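You operate a simulated robot arm through the tools that you are given. There is no shell and no other tool. Be economical: measure what you need, move in short steps, check, and stop when the job is done.

You are at the controls of a simulated robot arm. One attempt, no reset.

## Task
Tighten the loose green cover knob, then swap the purple knob in the cover for the grey one.
Fine: The purple knob goes in the fourth sleeve; screw the grey one in tight.

The check looks at the end state, three seconds after you hand in, the way a careful person would. Anything else that was tipped, shoved, dropped, spilled or broken makes it a failure. A push-on lid holds only when it is set on centred and level and pressed home; a screw cap is set on level and turned clockwise until tight.

## Robot
A 7-joint arm with a two-finger parallel gripper, fixed in place. Base frame: the origin is at the foot of the arm, x ahead of it, y to its left, z up; the work surface is at about z = 0. Readings come in cm, degrees, newtons and seconds.
With the tool pointing down near the work surface it reaches from about 22 to 58 cm from the base axis. Its first joint turns from -66.0 to 66.0 degrees. Payload 2.5 kg.
Tool frame: the origin (TCP) lies between the finger pads and is the grasp point; the fingertips stand 2.3 cm ahead of it; z points along the fingers, y is the line along which they close. Largest opening 9.4 cm; finger width 3.8, thickness 1; the body of the gripper, 5.4 by 9.6 cm, starts 3.9 cm behind the TCP.
Orientation is that of the tool frame in the base frame, as a unit quaternion [w, x, y, z]. With the fingers straight down and closing along the base's y, the tool's x points along the base's -x, its y along +y and its z along -z.

## Interface
- The arm moves only by the tool nudge_tool. Its argument "moves" is one flat list of numbers, 7 for each row, row after row: the turn, a rotation vector about the tool's x, y, z in degrees, then the shift along the tool's x, y, z in cm, then the finger opening in cm, from 0 to 9.4. In form: [ax, ay, az, dx, dy, dz, claw, ax, ay, az, dx, dy, dz, claw, ...]. A call has 1 to 12 rows; each row shifts and turns the commanded pose from where the row before left it, along the tool's axes as they then stand. Each row takes 0.2 s and may step no farther than 5 cm and 8.6 degrees from the row before; otherwise, or with a gripper value out of range, the whole call is refused. Where a pose cannot be reached the arm comes as near as it can. A force on the tool above 40 N (or 10 N above the force at the start of the call, whichever is more), or a blocked arm, ends the call early, and 0.2 s more pass. The fingers move at their own pace (about 10.8 cm/s each) and stop on an object; they squeeze with about 35 N. The grip force told is the motor's: it shows also when the fingers shut on nothing. Time passes only in rows, and 0.2 s behind the last, so rows that do not move let the fingers close. The reply holds the time, the measured pose of the TCP, the force on the tool along the base axes, the opening and the grip force, in the units named above and with some noise, with the torque about the TCP (base axes, N m) and any sound that the robot's microphone picked up.
- Cameras (640 x 400 px; columns grow to the right, rows downward): "scene" is fixed at [11.74, -40.67, 56.62]; the picture's right is [0.84, -0.55, 0.00], its down [-0.27, -0.41, -0.87] and it looks along [0.48, 0.73, -0.50] (base axes); focal length 320 px, centre (320, 200). "wrist" rides on the gripper at [8.6, 1.6, -7.4] in the tool frame; the picture's right is [-0.18, 0.98, 0.00], its down [-0.58, -0.11, -0.81] and it looks along [-0.79, -0.15, 0.59] (tool axes); focal length 243 px, centre (320, 200). There is no depth. A picture from a camera that has moved, and an enlarged one, comes with that camera's place and axes in the base frame and with its lens. The place of the scene camera against the robot may be out by one fixed shift of up to 2.5 cm in any direction.
- grab_frame(camera): a new picture of that camera. The clock stands still meanwhile.
- inspect(camera, box): a new picture of the part [left, top, right, bottom] of that camera's present view, enlarged. The clock stands still meanwhile.
- sign_off(): hands the job in; it is judged then, once.

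Work in short steps. Places have to be worked out from the pictures, the camera data and where the tool is seen: move nearer, look again, correct. Check each grasp and each placing, and mend what went wrong. You have 120 turns and 64 pictures in all, those below and enlarged ones among them. Open the gripper and draw the arm clear of the work before you hand the job in, unless the task says otherwise; then end with one line.

The tools are called after "Call:" as a command line: name --argument value ..., lists and objects as JSON in quotes. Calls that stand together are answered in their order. nudge_tool: Moves the arm, as the interface text tells. Its arguments: {"type":"object","properties":{"moves":{"type":"array"}},"required":["moves"]} The other tools are called the same way: grab_frame (camera) takes a picture; inspect (camera, box) takes an enlarged picture of a part of a camera's view; sign_off () hands the job in.

At the start:

```text
t: 0.0
eef_pos: [38.45, 15.85, 40.56]
orientation: [0.001, 0.0, 1.0, -0.001]
force: [0.6, 0.7, -0.3]
wrist_torque: [0.01, -0.01, -0.03]
grip_width: 9.44
grip_force: 0.0
```

scene: 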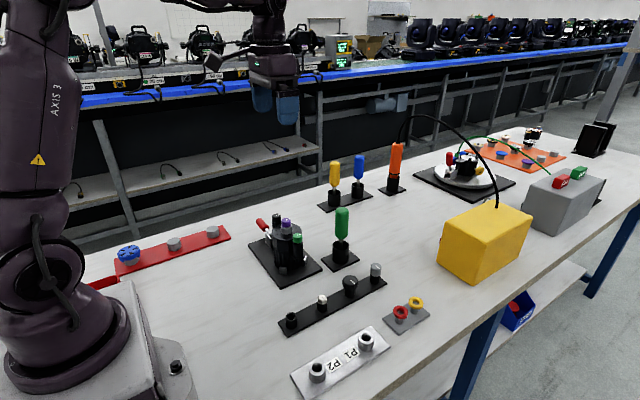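
wrist: 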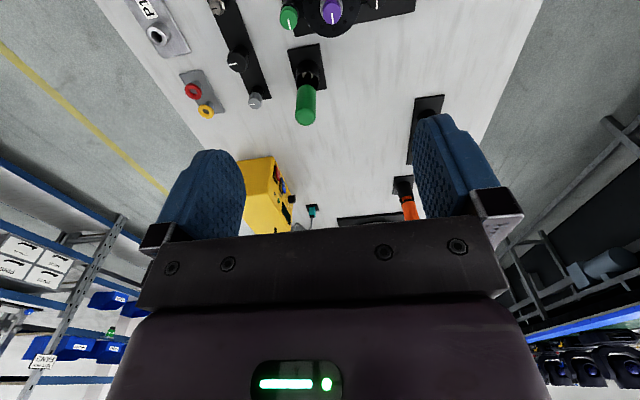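

I'll look closer at the cover area with the knobs and the black rail with the sleeves.

Call:
inspect --camera "scene" --box '[230, 180, 430, 350]'

Call:
inspect --camera "wrist" --box '[120, 0, 440, 140]'

Call:
inspect --camera "scene" --box '[400, 110, 620, 250]'

```text
2.35 times, centred on (330, 265) of scene
camera zoom: at [11.74, -40.67, 56.62], right [0.84, -0.55, 0.0], down [-0.27, -0.41, -0.87], along [0.48, 0.73, -0.5], focal length 754 px, centre (296, 47)
```

zoom: 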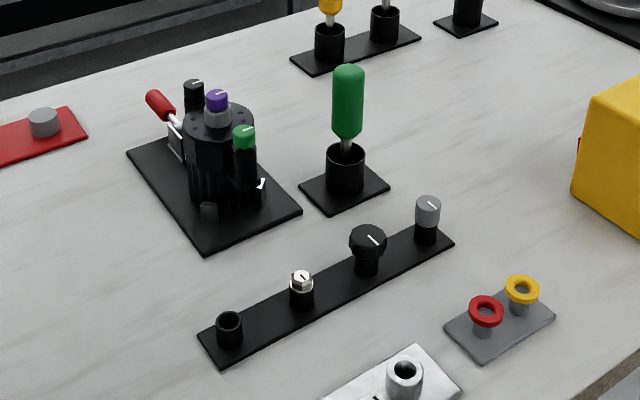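

```text
2.00 times, centred on (280, 70) of wrist
camera zoom: at [29.98, 17.48, 48.01], right [0.18, 0.98, 0.0], down [0.58, -0.11, 0.81], along [0.79, -0.15, -0.59], focal length 485 px, centre (400, 460)
```

zoom: 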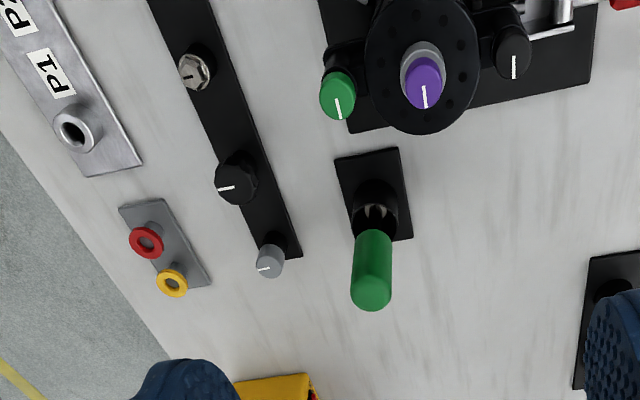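

```text
2.86 times, centred on (510, 180) of scene
camera zoom: at [11.74, -40.67, 56.62], right [0.84, -0.55, 0.0], down [-0.27, -0.41, -0.87], along [0.48, 0.73, -0.5], focal length 915 px, centre (-223, 257)
```

zoom: 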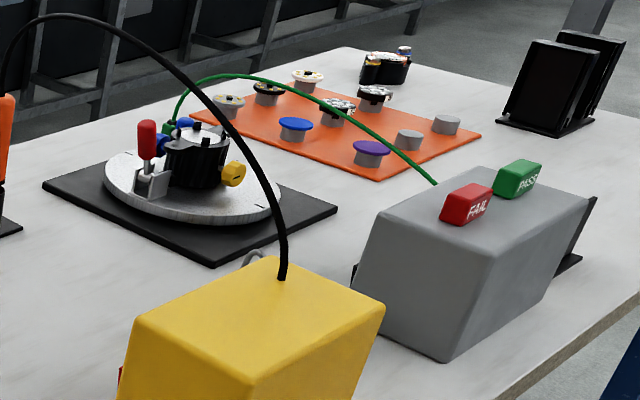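

The rail (with the empty, silver, black and grey sleeves) lies along x near y≈0, and the cover is near (41,17). I'll drop and back off so the wrist camera sees both better.

Call:
nudge_tool --moves '[0, 0, 0, 2.7, -2, 3.5, 9.4, 0, 0, 0, 2.7, -2, 3.5, 9.4, 0, 0, 0, 2.7, -2, 3.5, 9.4]'

Call:
grab_frame --camera "wrist"

Call:
inspect --camera "scene" --box '[245, 205, 325, 285]'

Call:
inspect --camera "scene" --box '[270, 255, 390, 340]'

```text
t: 0.8
eef_pos: [30.54, 9.66, 29.97]
orientation: [0.0, 0.0, 1.0, 0.0]
force: [-0.5, -0.2, -0.3]
wrist_torque: [0.01, -0.01, 0.03]
grip_width: 9.39
grip_force: 0.1
```

```text
58 pictures are left
camera wrist: at [21.88, 11.33, 37.41], right [0.18, 0.98, 0.0], down [0.58, -0.11, 0.81], along [0.79, -0.15, -0.59], focal length 243 px, centre (320, 200)
```

wrist: 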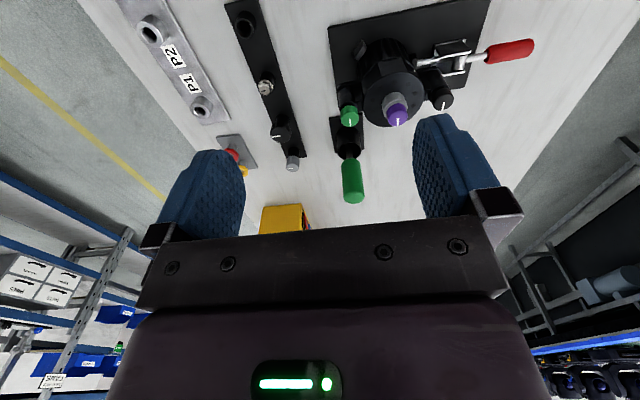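

```text
5.00 times, centred on (285, 245) of scene
camera zoom: at [11.74, -40.67, 56.62], right [0.84, -0.55, 0.0], down [-0.27, -0.41, -0.87], along [0.48, 0.73, -0.5], focal length 1602 px, centre (495, -25)
```

zoom: 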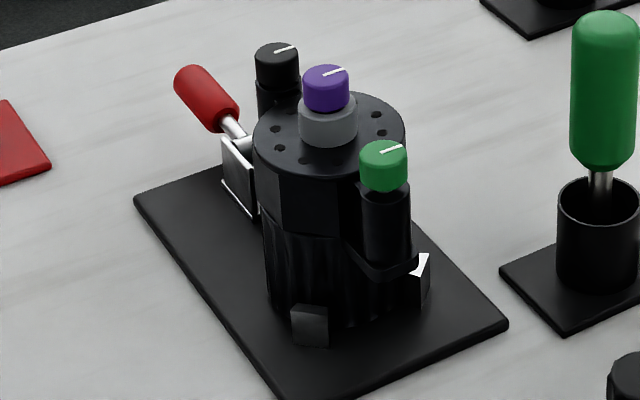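

```text
4.71 times, centred on (330, 298) of scene
camera zoom: at [11.74, -40.67, 56.62], right [0.84, -0.55, 0.0], down [-0.27, -0.41, -0.87], along [0.48, 0.73, -0.5], focal length 1508 px, centre (273, -259)
```

zoom: 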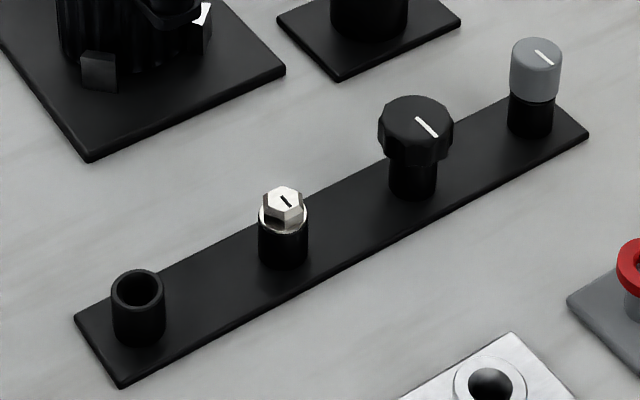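

Call:
inspect --camera "wrist" --box '[130, 0, 330, 180]'

Call:
inspect --camera "wrist" --box '[320, 0, 480, 140]'

```text
2.22 times, centred on (230, 90) of wrist
camera zoom: at [21.88, 11.33, 37.41], right [0.18, 0.98, 0.0], down [0.58, -0.11, 0.81], along [0.79, -0.15, -0.59], focal length 539 px, centre (520, 444)
```

zoom: 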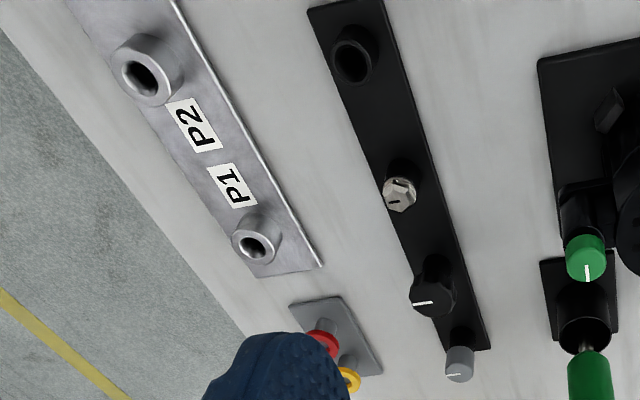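

```text
2.86 times, centred on (400, 70) of wrist
camera zoom: at [21.88, 11.33, 37.41], right [0.18, 0.98, 0.0], down [0.58, -0.11, 0.81], along [0.79, -0.15, -0.59], focal length 693 px, centre (91, 571)
```

zoom: 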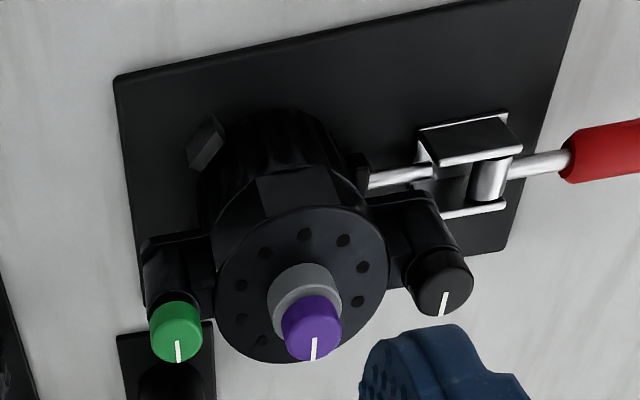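

The adjacent plate has P1 at the far end and P2 near the robot. By the same order the sleeves run from grey (1) to empty (4), so the empty near sleeve is the fourth and is free for the purple knob.
By triangulation the green top is at ≈(39.9,11.65,12.0), purple at ≈(40.4,17.0,12.75) and black at ≈(40.2,22.3,11.8). I'll go above green and pre-rotate counter-clockwise.

Call:
nudge_tool --moves '[0, 0, 0, -3.12, 0.66, 3.3, 5, 0, 0, 0, -3.12, 0.66, 3.3, 5, 0, 0, 0, -3.12, 0.67, 3.3, 5, 0, 0, -8.6, 0, 0, 0, 5, 0, 0, -8.6, 0, 0, 0, 5, 0, 0, -8.6, 0, 0, 0, 5, 0, 0, -8.6, 0, 0, 0, 5, 0, 0, -8.6, 0, 0, 0, 5, 0, 0, -8.6, 0, 0, 0, 5, 0, 0, -8.6, 0, 0, 0, 5, 0, 0, -8.6, 0, 0, 0, 5, 0, 0, -8.6, 0, 0, 0, 5]'

Call:
grab_frame --camera "wrist"

```text
t: 3.4
eef_pos: [39.75, 11.91, 20.27]
orientation: [0.001, -0.626, 0.78, 0.0]
force: [1.0, 0.7, 1.3]
wrist_torque: [0.0, 0.0, -0.01]
grip_width: 4.99
grip_force: 0.0
```

```text
53 pictures are left
camera wrist: at [36.4, 3.77, 27.59], right [-0.92, 0.39, 0.0], down [0.23, 0.54, 0.81], along [0.32, 0.74, -0.59], focal length 243 px, centre (320, 200)
```

wrist: 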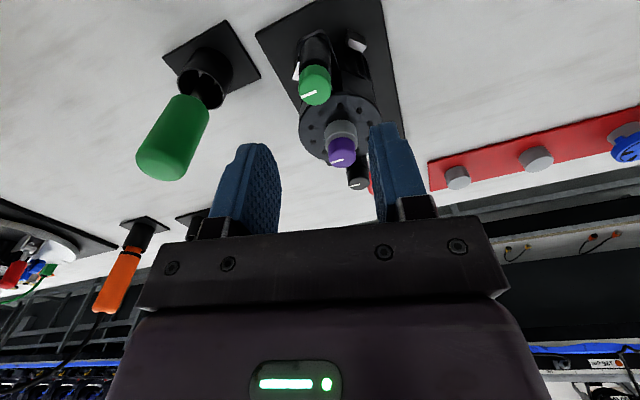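

Green is confirmed at ≈(40.0,11.6). I'll descend so the tips stop around z 10.8, then close.

Call:
nudge_tool --moves '[0, 0, 0, 0.23, -0.3, 2.5, 5, 0, 0, 0, 0, 0, 2.5, 5, 0, 0, 0, 0, 0, 2.1, 5, 0, 0, 0, 0, 0, 0, 5]'

Call:
inspect --camera "wrist" --box '[220, 60, 440, 240]'

Call:
inspect --camera "scene" --box '[245, 185, 345, 265]'

```text
t: 4.4
eef_pos: [40.06, 11.61, 12.97]
orientation: [-0.001, -0.625, 0.78, -0.001]
force: [0.4, -0.5, -0.7]
wrist_torque: [0.01, -0.02, 0.03]
grip_width: 4.97
grip_force: 0.0
```

```text
2.22 times, centred on (330, 150) of wrist
camera zoom: at [36.62, 3.51, 20.44], right [-0.92, 0.39, 0.0], down [0.23, 0.54, 0.81], along [0.32, 0.74, -0.59], focal length 539 px, centre (298, 311)
```

zoom: 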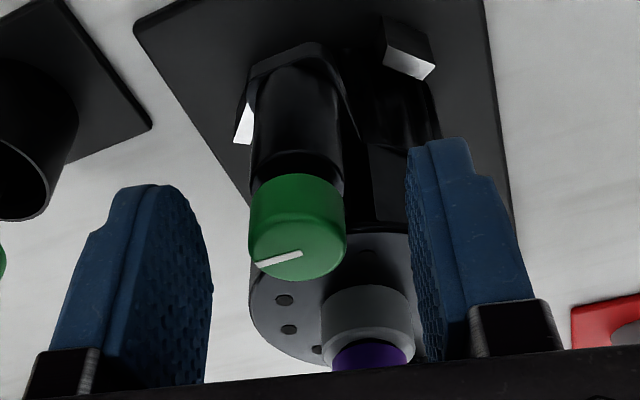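

```text
5.00 times, centred on (295, 225) of scene
camera zoom: at [11.74, -40.67, 56.62], right [0.84, -0.55, 0.0], down [-0.27, -0.41, -0.87], along [0.48, 0.73, -0.5], focal length 1602 px, centre (445, 75)
```

zoom: 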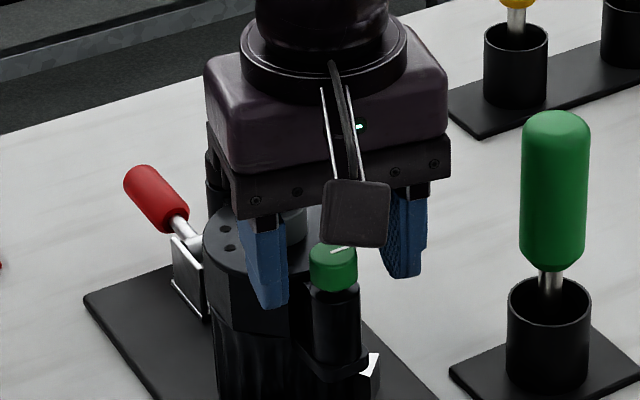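

The knob is centred on the TCP column and the tips are about level with its base. I'll lift slightly and close.

Call:
nudge_tool --moves '[0, 0, 0, 0, 0, -0.2, 3, 0, 0, 0, 0, 0, 0, 0, 0, 0, 0, 0, 0, 0, 0, 0, 0, 0, 0, 0, 0, 0]'

```text
t: 5.4
eef_pos: [39.99, 11.65, 13.29]
orientation: [0.0, -0.626, 0.78, 0.0]
force: [0.6, 0.8, 0.2]
wrist_torque: [-0.14, 0.01, -0.01]
grip_width: 2.04
grip_force: 34.8
```

Gripped at 2.04 cm with no side load. I'll turn it clockwise (+az) in small steps and watch the torque.

Call:
nudge_tool --moves '[0, 0, 8, 0, 0, 0, 0, 0, 0, 8, 0, 0, 0, 0, 0, 0, 8, 0, 0, 0, 0, 0, 0, 8, 0, 0, 0, 0]'

```text
t: 6.4
eef_pos: [39.98, 11.5, 13.17]
orientation: [-0.001, -0.384, 0.923, 0.001]
force: [0.5, 4.1, -7.2]
wrist_torque: [-0.05, 0.02, 0.04]
grip_width: 2.03
grip_force: 35.1
```

It's turning freely with no torque, and it pulls down slightly as it threads in. I'll continue with a small downward follow.

Call:
nudge_tool --moves '[0, 0, 8, 0, 0, 0.03, 0, 0, 0, 8, 0, 0, 0.03, 0, 0, 0, 8, 0, 0, 0.03, 0, 0, 0, 8, 0, 0, 0.03, 0, 0, 0, 8, 0, 0, 0.03, 0]'

```text
t: 7.6
eef_pos: [39.96, 11.48, 13.15]
orientation: [0.0, -0.045, 0.999, 0.0]
force: [-4.5, 3.5, 1.0]
wrist_torque: [0.09, 0.21, -0.02]
grip_width: 2.06
grip_force: 35.0
```

Call:
nudge_tool --moves '[0, 0, 8, 0, 0, 0.01, 0, 0, 0, 8, 0, 0, 0.01, 0, 0, 0, 8, 0, 0, 0.01, 0, 0, 0, 8, 0, 0, 0.01, 0, 0, 0, 8, 0, 0, 0.01, 0]'

```text
t: 8.8
eef_pos: [40.02, 11.5, 13.13]
orientation: [0.001, 0.299, 0.954, 0.001]
force: [-7.5, 5.0, 3.3]
wrist_torque: [0.16, 0.26, 0.0]
grip_width: 2.03
grip_force: 34.6
```

Call:
nudge_tool --moves '[0, 0, 8, 0, 0, 0, 0, 0, 0, 8, 0, 0, 0, 0, 0, 0, 8, 0, 0, 0, 0, 0, 0, 8, 0, 0, 0, 0]'

Call:
inspect --camera "scene" --box '[245, 185, 345, 265]'

Call:
inspect --camera "wrist" --box '[220, 60, 440, 240]'

```text
t: 9.8
eef_pos: [39.97, 11.52, 13.0]
orientation: [-0.001, 0.551, 0.835, 0.0]
force: [-3.9, 6.1, -1.8]
wrist_torque: [0.15, 0.05, 0.0]
grip_width: 2.03
grip_force: 35.0
```

```text
5.00 times, centred on (295, 225) of scene
camera zoom: at [11.74, -40.67, 56.62], right [0.84, -0.55, 0.0], down [-0.27, -0.41, -0.87], along [0.48, 0.73, -0.5], focal length 1602 px, centre (445, 75)
```

zoom: 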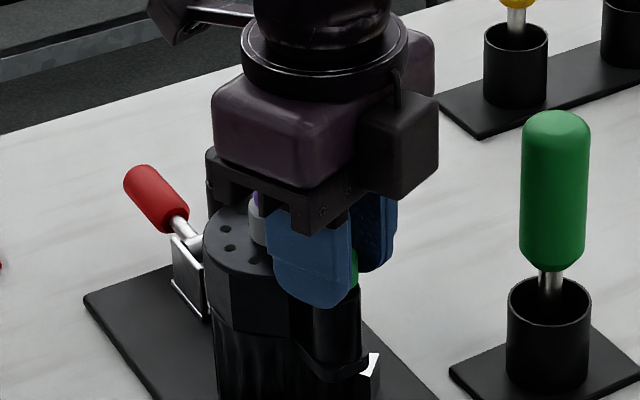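

```text
2.22 times, centred on (330, 150) of wrist
camera zoom: at [38.2, 20.17, 20.51], right [0.98, 0.22, 0.0], down [0.13, -0.58, 0.81], along [0.18, -0.79, -0.59], focal length 539 px, centre (298, 311)
```

zoom: 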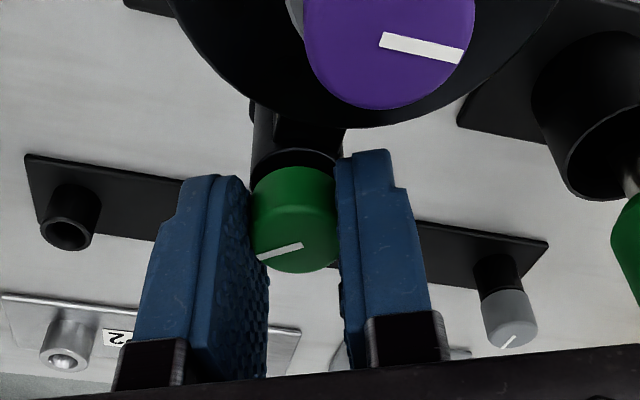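

The mark moves with the gripper, so the knob has turned about 144°. I'll continue.

Call:
nudge_tool --moves '[0, 0, 8, 0, 0, 0, 0, 0, 0, 8, 0, 0, 0, 0, 0, 0, 8, 0, 0, 0, 0, 0, 0, 8, 0, 0, 0, 0]'

```text
t: 10.8
eef_pos: [40.06, 11.56, 13.07]
orientation: [-0.001, 0.759, 0.652, 0.0]
force: [-1.1, 9.3, -5.2]
wrist_torque: [0.08, 0.02, -0.01]
grip_width: 2.04
grip_force: 35.1
```

Call:
nudge_tool --moves '[0, 0, 8, 0.08, 0, 0.02, 0, 0, 0, 8, 0, 0, 0.02, 0, 0, 0, 8, 0, 0, 0, 0, 0, 0, 8, 0, 0, 0, 0]'

```text
t: 11.8
eef_pos: [40.05, 11.58, 13.05]
orientation: [0.0, 0.91, 0.415, -0.001]
force: [-3.9, 2.9, -2.6]
wrist_torque: [-0.11, 0.2, 0.0]
grip_width: 2.02
grip_force: 35.2
```

Call:
nudge_tool --moves '[0, 0, 8, 0, 0, 0.02, 0, 0, 0, 8, 0, 0, 0, 0, 0, 0, 8, 0, 0, 0, 0]'

```text
t: 12.6
eef_pos: [40.12, 11.58, 13.09]
orientation: [0.0, 0.976, 0.218, 0.001]
force: [-5.1, -1.3, -1.9]
wrist_torque: [-0.15, 0.33, 0.0]
grip_width: 2.04
grip_force: 35.0
```

Call:
nudge_tool --moves '[0, 0, 8, 0, 0, 0.01, 0, 0, 0, 8, 0, 0, 0, 0, 0, 0, 8, 0, 0, 0, 0]'

```text
t: 13.4
eef_pos: [39.93, 11.6, 12.96]
orientation: [0.0, 1.0, 0.011, 0.0]
force: [-4.9, -4.1, -2.8]
wrist_torque: [-0.1, 0.21, 0.04]
grip_width: 2.06
grip_force: 34.9
```

Call:
nudge_tool --moves '[0, 0, 8, 0, 0, 0.02, 0, 0, 0, 8, 0, 0, 0, 0, 0, 0, 8, 0, 0, 0, 0]'

Call:
inspect --camera "wrist" --box '[220, 60, 440, 240]'

```text
t: 14.2
eef_pos: [40.07, 11.59, 12.93]
orientation: [0.001, 0.98, -0.197, 0.0]
force: [-2.7, -4.4, -1.6]
wrist_torque: [-0.38, 0.07, -0.05]
grip_width: 2.05
grip_force: 34.6
```

```text
2.22 times, centred on (330, 150) of wrist
camera zoom: at [47.49, 6.8, 20.43], right [-0.55, -0.84, 0.0], down [-0.49, 0.33, 0.81], along [-0.67, 0.44, -0.59], focal length 539 px, centre (298, 311)
```

zoom: 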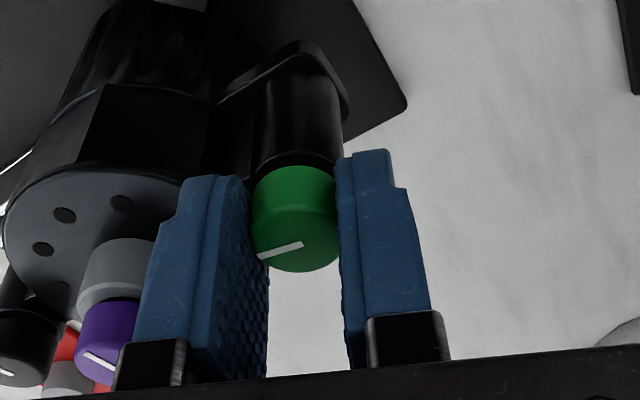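

Call:
nudge_tool --moves '[0, 0, 8, 0, 0, 0.02, 0, 0, 0, 8, 0, 0, 0, 0, 0, 0, 8, 0, 0, 0, 0]'

```text
t: 14.6
eef_pos: [40.12, 11.52, 12.87]
orientation: [-0.012, 0.972, -0.235, -0.004]
force: [-3.3, 2.7, 7.0]
wrist_torque: [-0.46, -0.17, 0.01]
grip_width: 2.05
grip_force: 35.5
out of reach, approached as far as the arm can: row 1
stopped in row 1: the force on the tool passed its limit at 50 N (the readings are from after the stop); the commanded pose is now the measured one
```

That was the joint limit at about 285° of turning, with no tightness felt yet. I'll release, straighten the 1.4° tilt, lift and rotate back to regrip.

Call:
nudge_tool --moves '[0, 0, 0, 0, 0, 0, 4, 0, 0, 0, 0, 0, 0, 4, 0, 0, 0, 0, 0, -2, 4, -1.27, 0.65, 0, 0, 0, -2, 4, 0, 0, -8.6, 0, 0, 0, 4, 0, 0, -8.6, 0, 0, 0, 4, 0, 0, -8.6, 0, 0, 0, 4, 0, 0, -8.6, 0, 0, 0, 4, 0, 0, -8.6, 0, 0, 0, 4]'

Call:
nudge_tool --moves '[0, 0, -8.6, 0, 0, 0, 4, 0, 0, -8.6, 0, 0, 0, 4, 0, 0, -8.6, 0, 0, 0, 4, 0, 0, -8.6, 0, 0, 0, 4, 0, 0, -8.6, 0, 0, 0, 4, 0, 0, -8.6, 0, 0, 0, 4, 0, 0, -8.6, 0, 0, 0, 4, 0, 0, -8.6, 0, 0, 0, 4, 0, 0, -8.6, 0, 0, 0, 4, 0, 0, -8.6, 0, 0, 0, 4, 0, 0, -8.6, 0, 0, 0, 4, 0, 0, -8.6, 0, 0, 0, 4]'

Call:
nudge_tool --moves '[0, 0, -8.6, 0, 0, 0, 4, 0, 0, -8.6, 0, 0, 0, 4, 0, 0, -8.6, 0, 0, 0, 4, 0, 0, -8.6, 0, 0, 0, 4, 0, 0, -8.6, 0, 0, 0, 4, 0, 0, -8.6, 0, 0, 0, 4, 0, 0, -8.6, 0, 0, 0, 4, 0, 0, -8.6, 0, 0, 0, 4, 0, 0, -8.6, 0, 0, 0, 4, 0, 0, -8.6, 0, 0, 0, 4, 0, 0, -8.6, 0, 0, 0, 4, 0, 0, -8.6, 0, 0, 0, 4]'

```text
t: 16.6
eef_pos: [40.53, 10.01, 16.42]
orientation: [0.0, 0.99, 0.139, -0.002]
force: [0.2, -1.2, 0.8]
wrist_torque: [0.03, 0.03, 0.01]
grip_width: 3.98
grip_force: 0.0
out of reach, approached as far as the arm can: row 3, 4
```

```text
t: 19.2
eef_pos: [40.72, 10.03, 16.44]
orientation: [0.0, 0.508, 0.862, -0.001]
force: [0.2, 0.8, 0.1]
wrist_torque: [0.0, -0.01, 0.0]
grip_width: 4.01
grip_force: 0.1
```

```text
t: 21.8
eef_pos: [40.65, 10.02, 16.49]
orientation: [-0.001, -0.361, 0.933, 0.0]
force: [0.6, -0.2, 0.7]
wrist_torque: [-0.01, -0.03, 0.05]
grip_width: 4.0
grip_force: 0.0
```

Call:
nudge_tool --moves '[0, 0, -8.6, 0, 0, 0, 4, 0, 0, -8.6, 0, 0, 0, 4, 0, 0, -8.6, 0, 0, 0, 4, 0, 0, -8.6, 0, 0, 0, 4, 0, 0, -8.6, 0, 0, 0, 4, 0, 0, -8.6, 0, 0, 0, 4, 0, 0, -8.6, 0, 0, 0, 4, 0, 0, -8.6, 0, 0, 0, 4]'

Call:
grab_frame --camera "wrist"

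Call:
inspect --camera "scene" --box '[245, 185, 345, 265]'

```text
t: 23.6
eef_pos: [40.71, 10.0, 16.47]
orientation: [0.001, 0.824, -0.566, -0.001]
force: [-0.3, -0.4, 0.7]
wrist_torque: [0.0, -0.03, -0.01]
grip_width: 4.02
grip_force: 0.1
```

```text
47 pictures are left
camera wrist: at [42.35, 1.36, 23.88], right [-0.98, -0.18, 0.0], down [-0.11, 0.58, 0.81], along [-0.15, 0.79, -0.59], focal length 243 px, centre (320, 200)
```

wrist: 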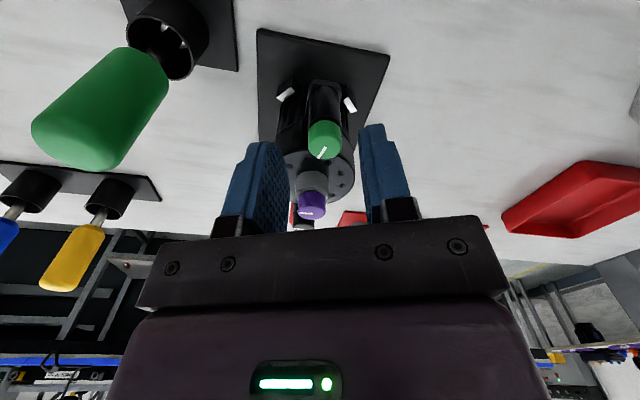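

```text
5.00 times, centred on (295, 225) of scene
camera zoom: at [11.74, -40.67, 56.62], right [0.84, -0.55, 0.0], down [-0.27, -0.41, -0.87], along [0.48, 0.73, -0.5], focal length 1602 px, centre (445, 75)
```

zoom: 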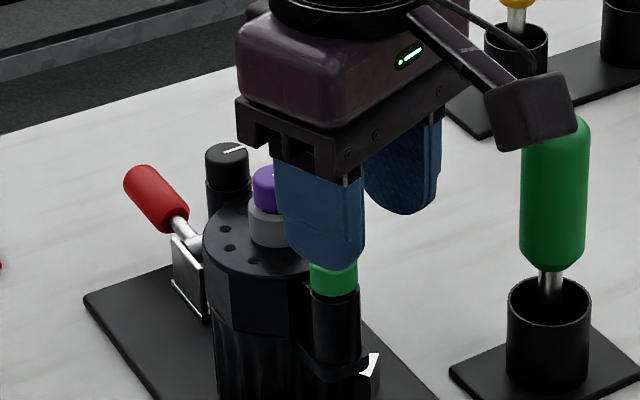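

Range this way is fine too (θ≈111°). I'll recentre over green and descend.

Call:
nudge_tool --moves '[0, 0, 0, -1.73, 0.05, 0, 4, 0, 0, 0, 0, 0, 1.8, 4, 0, 0, 0, 0, 0, 1.7, 4, 0, 0, 0, 0, 0, 0, 4]'

Call:
inspect --camera "wrist" --box '[220, 60, 440, 240]'

```text
t: 24.6
eef_pos: [39.98, 11.57, 12.78]
orientation: [0.001, 0.824, -0.567, -0.001]
force: [0.0, 0.3, 0.5]
wrist_torque: [0.0, 0.02, 0.02]
grip_width: 4.01
grip_force: 0.2
```

```text
2.22 times, centred on (330, 150) of wrist
camera zoom: at [41.62, 2.94, 20.36], right [-0.98, -0.18, 0.0], down [-0.1, 0.58, 0.81], along [-0.15, 0.79, -0.59], focal length 539 px, centre (298, 311)
```

zoom: 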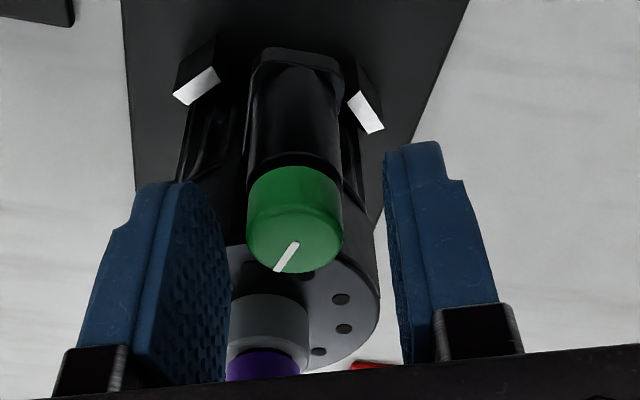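

Centred. I'll close and turn.

Call:
nudge_tool --moves '[0, 0, 0, 0, 0, -0.1, 0, 0, 0, 0, 0, 0, 0, 0, 0, 0, 0, 0, 0, 0, 0, 0, 0, 8, 0, 0, 0, 0, 0, 0, 8, 0, 0, 0, 0, 0, 0, 8, 0, 0, 0, 0, 0, 0, 8, 0, 0, 0, 0]'

```text
t: 26.2
eef_pos: [39.94, 11.63, 13.04]
orientation: [-0.001, -0.634, 0.773, 0.001]
force: [14.2, 7.5, -22.2]
wrist_torque: [0.28, -0.58, 0.01]
grip_width: 2.02
grip_force: 34.9
```

Fz −22 N showed up; I'll hold still to read it and look.

Call:
nudge_tool --moves '[0, 0, 0, 0, 0, 0.05, 0]'

Call:
inspect --camera "wrist" --box '[220, 60, 440, 240]'

```text
t: 26.6
eef_pos: [39.91, 11.6, 13.05]
orientation: [-0.001, -0.634, 0.773, 0.0]
force: [9.9, 7.1, -12.8]
wrist_torque: [0.35, -0.53, -0.02]
grip_width: 2.05
grip_force: 35.4
```

```text
2.22 times, centred on (330, 150) of wrist
camera zoom: at [36.82, 3.45, 20.44], right [-0.93, 0.37, 0.0], down [0.22, 0.55, 0.81], along [0.3, 0.75, -0.59], focal length 539 px, centre (298, 311)
```

zoom: 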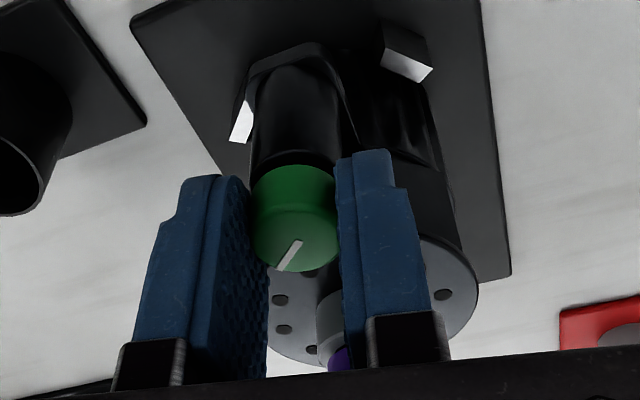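

The knob turns with the grip. I'll relieve the side and vertical loads and continue.

Call:
nudge_tool --moves '[0, 0, 0, -0.08, -0.08, 0.08, 0, 0, 0, 8, 0, 0, 0.02, 0, 0, 0, 8, 0, 0, 0.02, 0, 0, 0, 8, 0, 0, 0.02, 0, 0, 0, 8, 0, 0, 0.02, 0]'

```text
t: 27.8
eef_pos: [40.11, 11.6, 12.93]
orientation: [-0.002, -0.397, 0.918, 0.001]
force: [-0.9, -2.1, 5.0]
wrist_torque: [0.06, -0.03, 0.0]
grip_width: 2.03
grip_force: 35.2
```

Call:
nudge_tool --moves '[0, 0, 8, 0, 0, 0, 0, 0, 0, 8, 0, 0, 0, 0, 0, 0, 8, 0, 0, 0, 0, 0, 0, 8, 0, 0, 0.02, 0, 0, 0, 8, 0, 0, 0.02, 0, 0, 0, 8, 0, 0, 0.02, 0]'

```text
t: 29.2
eef_pos: [40.08, 11.65, 12.67]
orientation: [0.0, 0.011, 1.0, 0.0]
force: [3.2, -5.4, 5.4]
wrist_torque: [-0.1, -0.08, 0.39]
grip_width: 2.01
grip_force: 34.7
```

Torque about z has risen to 0.39, so it's starting to tighten. A few more small steps.

Call:
nudge_tool --moves '[0, 0, 5, 0, 0, 0, 0, 0, 0, 5, 0, 0, 0, 0, 0, 0, 0, 0, 0, 0, 0]'

Call:
inspect --camera "wrist" --box '[220, 60, 440, 240]'

```text
t: 30.0
eef_pos: [40.01, 11.59, 12.76]
orientation: [-0.001, 0.098, 0.995, -0.001]
force: [2.4, -10.8, 4.1]
wrist_torque: [-0.21, -0.09, 0.2]
grip_width: 2.04
grip_force: 35.0
```

```text
2.22 times, centred on (330, 150) of wrist
camera zoom: at [31.99, 14.9, 20.25], right [0.37, 0.93, 0.0], down [0.55, -0.22, 0.81], along [0.75, -0.3, -0.59], focal length 539 px, centre (298, 311)
```

zoom: 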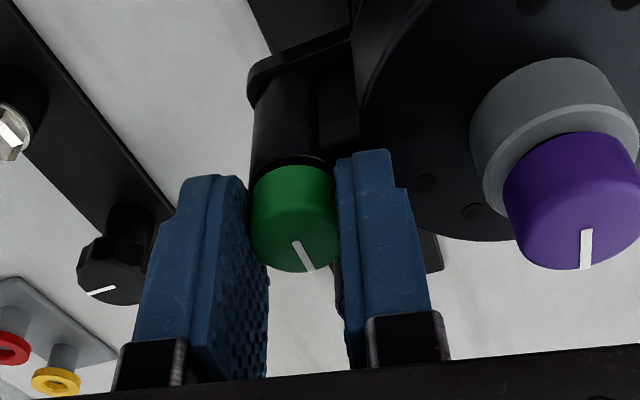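

The mark slipped ~50° in the grip, so the knob is stopped. One confirming turn to read the torque.

Call:
nudge_tool --moves '[0, 0, 8, 0, 0, 0, 0, 0, 0, 8, 0, 0, 0, 0, 0, 0, 8, 0, 0, 0, 0]'

Call:
inspect --camera "wrist" --box '[220, 60, 440, 240]'

```text
t: 30.8
eef_pos: [39.9, 11.54, 12.77]
orientation: [-0.003, 0.303, 0.953, -0.002]
force: [-1.1, -10.6, 4.3]
wrist_torque: [0.09, -0.02, 0.39]
grip_width: 2.06
grip_force: 34.8
```

```text
2.22 times, centred on (330, 150) of wrist
camera zoom: at [33.98, 17.97, 20.21], right [0.72, 0.7, 0.0], down [0.42, -0.42, 0.8], along [0.56, -0.58, -0.59], focal length 539 px, centre (298, 311)
```

zoom: 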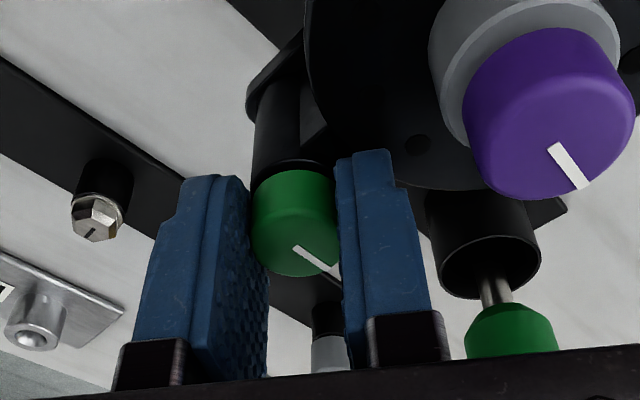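

Green slips at 0.39 N·m and no longer turns, so it is tight. I'll release, lift, and rotate clockwise to prepare for unscrewing purple.

Call:
nudge_tool --moves '[0, 0, 0, 0, 0, 0, 4, 0, 0, 0, 0, 0, 0, 4, 0, 0, 0, 0, 0, -2.5, 4, 0, 0, 0, 0, 0, -2.5, 4, 0, 0, 8.6, 0, 0, 0, 4, 0, 0, 8.6, 0, 0, 0, 4, 0, 0, 8.6, 0, 0, 0, 4, 0, 0, 8.6, 0, 0, 0, 4, 0, 0, 8.6, 0, 0, 0, 4, 0, 0, 8.6, 0, 0, 0, 4]'

Call:
nudge_tool --moves '[0, 0, 8.6, 0, 0, 0, 4, 0, 0, 8.6, 0, 0, 0, 4, 0, 0, 8.6, 0, 0, 0, 4, 0, 0, 8.6, 0, 0, 0, 4, 0, 0, 8.6, 0, 0, 0, 4, 0, 0, 8.6, 0, 0, 0, 4, 0, 0, 8.6, 0, 0, 0, 4, 0, 0, 8.6, 0, 0, 0, 4, 0, 0, 8.6, 0, 0, 0, 4]'

Call:
grab_frame --camera "wrist"

Call:
inspect --camera "scene" --box '[245, 185, 345, 265]'

```text
t: 33.0
eef_pos: [40.04, 11.74, 17.73]
orientation: [-0.001, 0.688, 0.726, -0.002]
force: [-0.4, 0.7, 0.4]
wrist_torque: [-0.02, -0.03, 0.02]
grip_width: 4.0
grip_force: 0.1
```

```text
t: 35.0
eef_pos: [40.07, 11.6, 17.76]
orientation: [0.001, 0.991, 0.137, -0.001]
force: [0.1, 0.1, -0.1]
wrist_torque: [0.03, 0.02, -0.06]
grip_width: 3.99
grip_force: 0.1
```

```text
41 pictures are left
camera wrist: at [48.93, 12.46, 25.2], right [0.09, -1.0, 0.0], down [-0.59, -0.05, 0.81], along [-0.8, -0.07, -0.59], focal length 243 px, centre (320, 200)
```

wrist: 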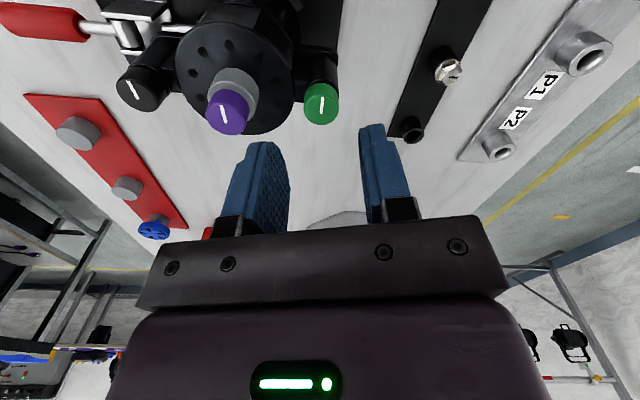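

```text
5.00 times, centred on (295, 225) of scene
camera zoom: at [11.74, -40.67, 56.62], right [0.84, -0.55, 0.0], down [-0.27, -0.41, -0.87], along [0.48, 0.73, -0.5], focal length 1602 px, centre (445, 75)
```

zoom: 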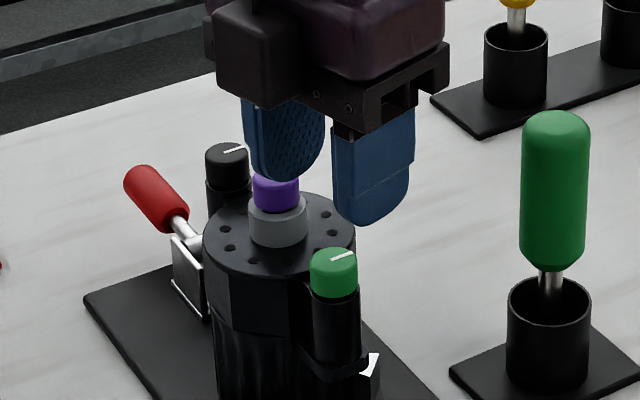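

Green's mark now lines up with the black knob's and it is seated. I'll move over purple at ≈(40.3,17.05) and descend partway.

Call:
nudge_tool --moves '[0, 0, 0, 0.85, -2.55, 0, 4, 0, 0, 0, 0.85, -2.55, 0, 4, 0, 0, 0, 0, 0, 2, 4, 0, 0, 0, 0, 0, 1.6, 4, 0, 0, 0, 0, 0, 0, 4]'

Call:
inspect --camera "wrist" --box '[220, 60, 440, 240]'

Call:
inspect --camera "scene" --box '[245, 185, 345, 265]'

```text
t: 36.2
eef_pos: [40.31, 17.1, 14.1]
orientation: [0.001, 0.99, 0.138, -0.002]
force: [0.7, 0.1, 0.5]
wrist_torque: [-0.01, 0.02, -0.02]
grip_width: 3.99
grip_force: 0.0
```

```text
2.22 times, centred on (330, 150) of wrist
camera zoom: at [49.11, 17.84, 21.55], right [0.09, -1.0, 0.0], down [-0.59, -0.05, 0.81], along [-0.8, -0.07, -0.59], focal length 539 px, centre (298, 311)
```

zoom: 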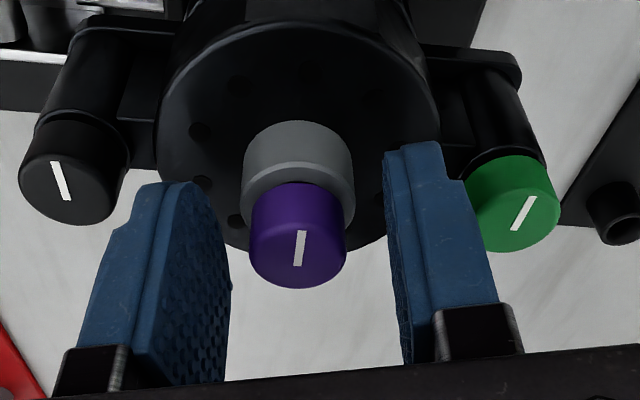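

```text
5.00 times, centred on (295, 225) of scene
camera zoom: at [11.74, -40.67, 56.62], right [0.84, -0.55, 0.0], down [-0.27, -0.41, -0.87], along [0.48, 0.73, -0.5], focal length 1602 px, centre (445, 75)
```

zoom: 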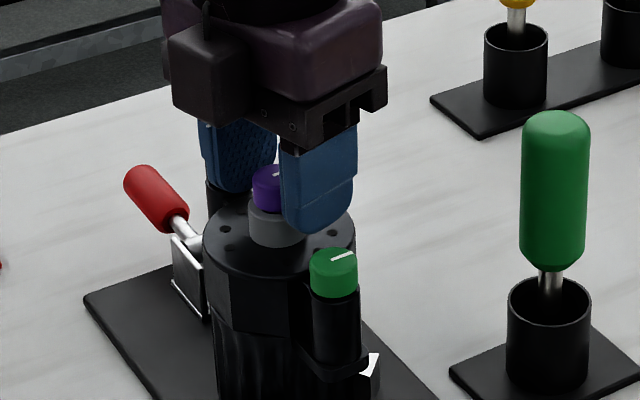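

Purple is centred. I'll lower 0.3 and grip.

Call:
nudge_tool --moves '[0, 0, 0, 0, 0, 0.3, 4, 0, 0, 0, 0, 0, 0, 0, 0, 0, 0, 0, 0, 0, 0, 0, 0, 0, 0, 0, 0, 0]'

```text
t: 37.2
eef_pos: [40.21, 17.03, 13.91]
orientation: [0.0, 0.99, 0.138, -0.002]
force: [-3.1, -1.2, 4.8]
wrist_torque: [-0.06, 0.2, 0.24]
grip_width: 2.58
grip_force: 35.2
```

2.58 cm is the grey boss width, so the tips are too low. I'll open, raise 0.45 and regrip.

Call:
nudge_tool --moves '[0, 0, 0, 0, 0, 0, 4, 0, 0, 0, 0, 0, 0, 4, 0, 0, 0, 0, 0, -0.45, 4, 0, 0, 0, 0, 0, 0, 0, 0, 0, 0, 0, 0, 0, 0, 0, 0, 0, 0, 0, 0, 0]'

Call:
inspect --camera "wrist" --box '[220, 60, 440, 240]'

```text
t: 38.6
eef_pos: [40.28, 17.05, 14.38]
orientation: [0.001, 0.99, 0.139, -0.001]
force: [-0.3, 1.3, 0.3]
wrist_torque: [0.05, -0.02, -0.01]
grip_width: 1.96
grip_force: 34.4
```

```text
2.22 times, centred on (330, 150) of wrist
camera zoom: at [49.13, 17.88, 21.74], right [0.09, -1.0, 0.0], down [-0.59, -0.05, 0.81], along [-0.8, -0.07, -0.59], focal length 539 px, centre (298, 311)
```

zoom: 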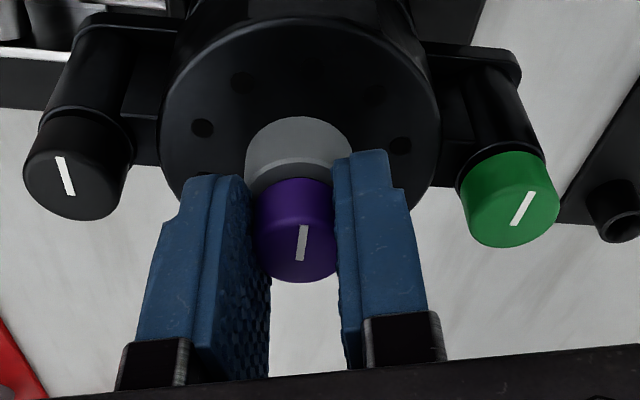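

Good grip (1.96). I'll unscrew counter-clockwise.

Call:
nudge_tool --moves '[0, 0, -8, 0, 0, 0, 0, 0, 0, -8, 0, 0, -0.01, 0, 0, 0, -8, 0, 0, -0.01, 0, 0, 0, -8, 0, 0, -0.01, 0]'

Call:
inspect --camera "wrist" --box '[220, 60, 440, 240]'

```text
t: 39.6
eef_pos: [40.26, 17.13, 14.4]
orientation: [-0.002, 0.913, 0.409, -0.002]
force: [-6.1, 8.8, 1.8]
wrist_torque: [0.22, 0.19, -0.05]
grip_width: 1.94
grip_force: 35.1
```

```text
2.22 times, centred on (330, 150) of wrist
camera zoom: at [47.32, 22.5, 21.76], right [0.61, -0.79, 0.0], down [-0.47, -0.36, 0.81], along [-0.64, -0.49, -0.59], focal length 539 px, centre (298, 311)
```

zoom: 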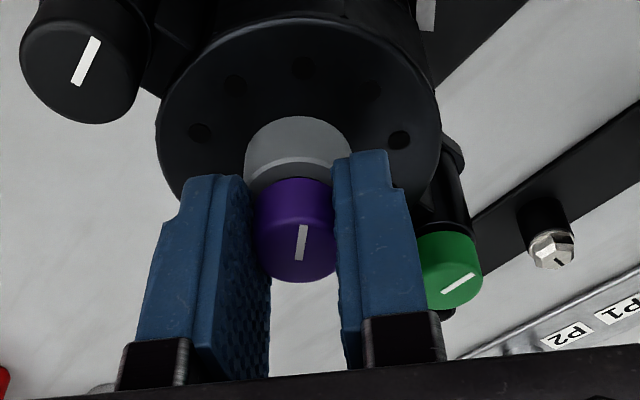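

It turns with the grip. Continuing.

Call:
nudge_tool --moves '[0, 0, -8, 0, 0, 0, 0, 0, 0, -8, 0, 0, -0.02, 0, 0, 0, -8, 0, 0, -0.01, 0, 0, 0, -8, 0, 0, -0.01, 0, 0, 0, -8, 0, 0, -0.01, 0, 0, 0, -8, 0, 0, -0.01, 0]'

```text
t: 41.0
eef_pos: [40.08, 17.18, 14.44]
orientation: [-0.003, 0.668, 0.744, -0.003]
force: [-23.8, 13.2, 6.0]
wrist_torque: [0.28, 0.53, -0.07]
grip_width: 1.93
grip_force: 35.3
```

Side force shows the knob axis sits ≈0.25 cm off the TCP along tool x. I'll shift to relieve it and turn about the knob axis from here.

Call:
nudge_tool --moves '[0, 0, 0, 0.18, -0.2, -0.02, 0, 0, 0, -8, 0, -0.035, -0.01, 0, 0, 0, -8, 0, -0.035, -0.01, 0, 0, 0, -8, 0, -0.035, -0.01, 0]'

```text
t: 42.0
eef_pos: [39.84, 17.21, 14.55]
orientation: [0.0, 0.501, 0.866, -0.001]
force: [-11.5, 8.2, 0.1]
wrist_torque: [0.15, 0.26, -0.02]
grip_width: 1.94
grip_force: 35.4
```

Call:
nudge_tool --moves '[0, 0, 0, 0.13, -0.065, 0, 0, 0, 0, -8, 0, -0.035, -0.01, 0, 0, 0, -8, 0, -0.035, -0.01, 0, 0, 0, -8, 0, -0.035, -0.01, 0, 0, 0, -8, 0, -0.035, -0.01, 0]'

Call:
inspect --camera "wrist" --box '[220, 60, 440, 240]'

```text
t: 43.2
eef_pos: [39.76, 17.1, 14.62]
orientation: [0.001, 0.242, 0.97, 0.0]
force: [3.8, 0.5, -1.2]
wrist_torque: [-0.03, -0.11, -0.03]
grip_width: 1.92
grip_force: 34.7
```

```text
2.22 times, centred on (330, 150) of wrist
camera zoom: at [33.03, 22.59, 21.99], right [0.62, 0.78, 0.0], down [0.46, -0.37, 0.81], along [0.63, -0.5, -0.59], focal length 539 px, centre (298, 311)
```

zoom: 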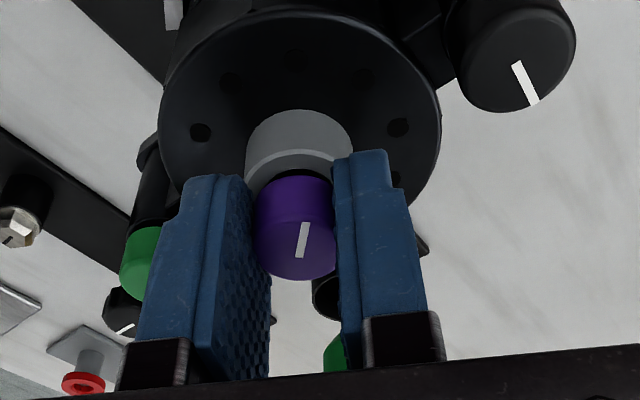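

The gap under purple is growing with low force. Continuing.

Call:
nudge_tool --moves '[0, 0, -8, 0, -0.035, -0.02, 0, 0, 0, -8, 0, -0.035, -0.02, 0, 0, 0, -8, 0, -0.035, -0.02, 0, 0, 0, -8, 0, -0.035, -0.01, 0, 0, 0, -8, 0, -0.035, -0.01, 0, 0, 0, -8, 0, -0.035, -0.01, 0]'

```text
t: 44.6
eef_pos: [39.79, 16.93, 14.67]
orientation: [0.0, -0.175, 0.985, -0.001]
force: [14.4, 2.3, -1.6]
wrist_torque: [0.08, -0.39, -0.02]
grip_width: 1.93
grip_force: 35.4
```

Call:
nudge_tool --moves '[0, 0, 0, -0.15, -0.03, 0, 0, 0, 0, -8, 0, -0.02, -0.015, 0, 0, 0, -8, 0, -0.02, -0.015, 0, 0, 0, -8, 0, -0.02, -0.015, 0, 0, 0, -8, 0, -0.02, -0.015, 0, 0, 0, -8, 0, -0.02, -0.015, 0]'

```text
t: 46.0
eef_pos: [39.81, 16.74, 14.64]
orientation: [-0.002, -0.501, 0.866, 0.0]
force: [5.2, -3.0, 2.5]
wrist_torque: [-0.05, -0.18, -0.03]
grip_width: 2.01
grip_force: 35.0
```

Call:
nudge_tool --moves '[0, 0, -8, 0, -0.02, -0.02, 0, 0, 0, -8, 0, -0.02, -0.02, 0, 0, 0, -8, 0, -0.02, -0.02, 0, 0, 0, -8, 0, -0.02, -0.02, 0, 0, 0, -8, 0, -0.02, -0.02, 0, 0, 0, -8, 0, -0.02, -0.02, 0]'

Call:
inspect --camera "wrist" --box '[220, 60, 440, 240]'

```text
t: 47.4
eef_pos: [40.08, 16.66, 14.74]
orientation: [0.001, 0.809, -0.588, 0.0]
force: [10.4, -6.6, -2.0]
wrist_torque: [-0.17, -0.26, -0.04]
grip_width: 2.0
grip_force: 35.0
```

```text
2.22 times, centred on (330, 150) of wrist
camera zoom: at [41.29, 8.07, 22.2], right [-0.99, -0.13, 0.0], down [-0.07, 0.59, 0.81], along [-0.1, 0.8, -0.59], focal length 539 px, centre (298, 311)
```

zoom: 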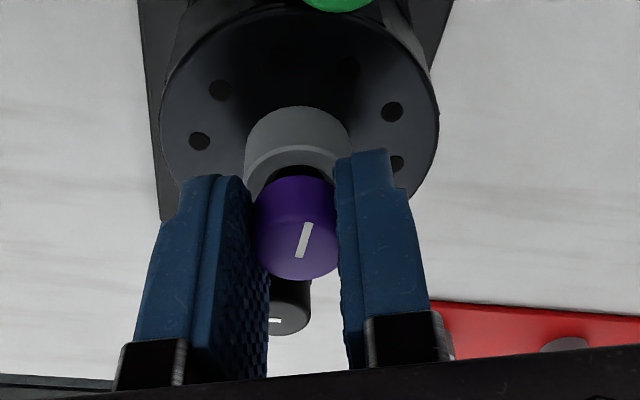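

Call:
nudge_tool --moves '[0, 0, 0, 0.1, -0.07, -0.02, 0, 0, 0, -8, 0, -0.02, -0.02, 0, 0, 0, -8, 0, -0.02, -0.02, 0, 0, 0, -8, 0, -0.02, -0.02, 0, 0, 0, -8, 0, -0.02, -0.02, 0, 0, 0, -8, 0, -0.02, -0.02, 0, 0, 0, -8, 0, -0.02, -0.02, 0]'

```text
t: 49.0
eef_pos: [40.08, 16.85, 14.9]
orientation: [0.001, 0.978, -0.208, -0.001]
force: [11.9, 5.0, -18.3]
wrist_torque: [0.09, -0.36, -0.05]
grip_width: 2.01
grip_force: 35.1
```

Call:
nudge_tool --moves '[0, 0, 0, 0.07, -0.08, 0.06, 0, 0, 0, -8, 0, -0.02, -0.01, 0, 0, 0, -8, 0, -0.02, -0.01, 0, 0, 0, -8, 0, -0.02, -0.01, 0]'

```text
t: 50.0
eef_pos: [40.19, 16.92, 14.87]
orientation: [0.001, 1.0, 0.0, -0.002]
force: [0.7, -0.2, -0.1]
wrist_torque: [0.03, 0.0, 0.01]
grip_width: 1.99
grip_force: 34.6
```

All forces dropped to zero, so the thread may be free. Test with a gentle lift.

Call:
nudge_tool --moves '[0, 0, 0, 0, 0, -0.15, 0, 0, 0, 0, 0, 0, -0.15, 0]'

Call:
inspect --camera "wrist" --box '[220, 60, 440, 240]'

```text
t: 50.6
eef_pos: [40.28, 16.88, 15.14]
orientation: [0.0, 1.0, -0.001, -0.002]
force: [0.8, 0.3, -1.1]
wrist_torque: [0.03, -0.02, 0.01]
grip_width: 1.98
grip_force: 35.4
```

```text
2.22 times, centred on (330, 150) of wrist
camera zoom: at [49.06, 15.27, 22.59], right [-0.19, -0.98, 0.0], down [-0.58, 0.11, 0.81], along [-0.79, 0.15, -0.59], focal length 539 px, centre (298, 311)
```

zoom: 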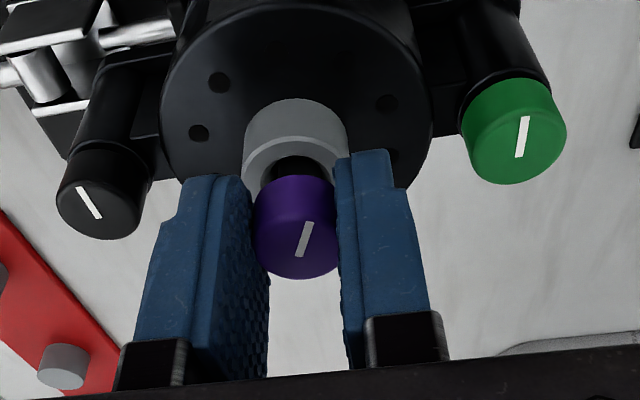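

It's free (only ~1 N lift). I'll lift clear and inspect the held knob.

Call:
nudge_tool --moves '[0, 0, 0, 0, 0, -1.5, 0, 0, 0, 0, 0, 0, -2.5, 0, 0, 0, 0, 0, 0, -2.5, 0]'

Call:
grab_frame --camera "wrist"

Call:
inspect --camera "scene" --box '[235, 145, 345, 255]'

```text
t: 51.4
eef_pos: [40.24, 16.81, 21.73]
orientation: [0.0, 1.0, -0.001, -0.001]
force: [-0.5, 0.3, 0.8]
wrist_torque: [0.02, 0.0, -0.01]
grip_width: 1.99
grip_force: 35.5
```

```text
32 pictures are left
camera wrist: at [49.09, 15.25, 29.14], right [-0.19, -0.98, 0.0], down [-0.58, 0.11, 0.81], along [-0.79, 0.15, -0.59], focal length 243 px, centre (320, 200)
```

wrist: 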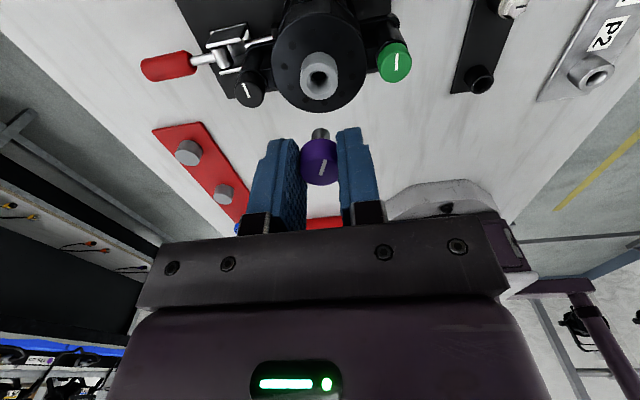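

```text
3.64 times, centred on (290, 200) of scene
camera zoom: at [11.74, -40.67, 56.62], right [0.84, -0.55, 0.0], down [-0.27, -0.41, -0.87], along [0.48, 0.73, -0.5], focal length 1165 px, centre (429, 200)
```

zoom: 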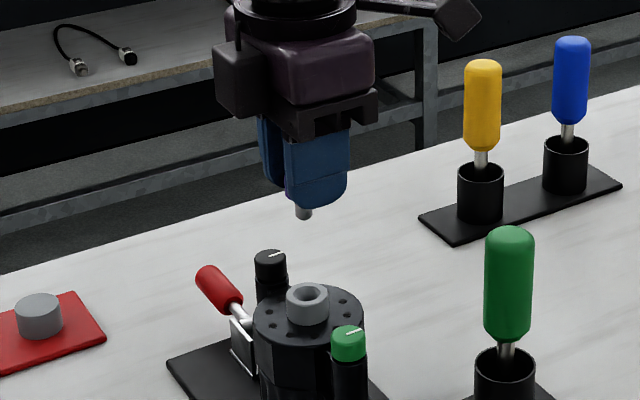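

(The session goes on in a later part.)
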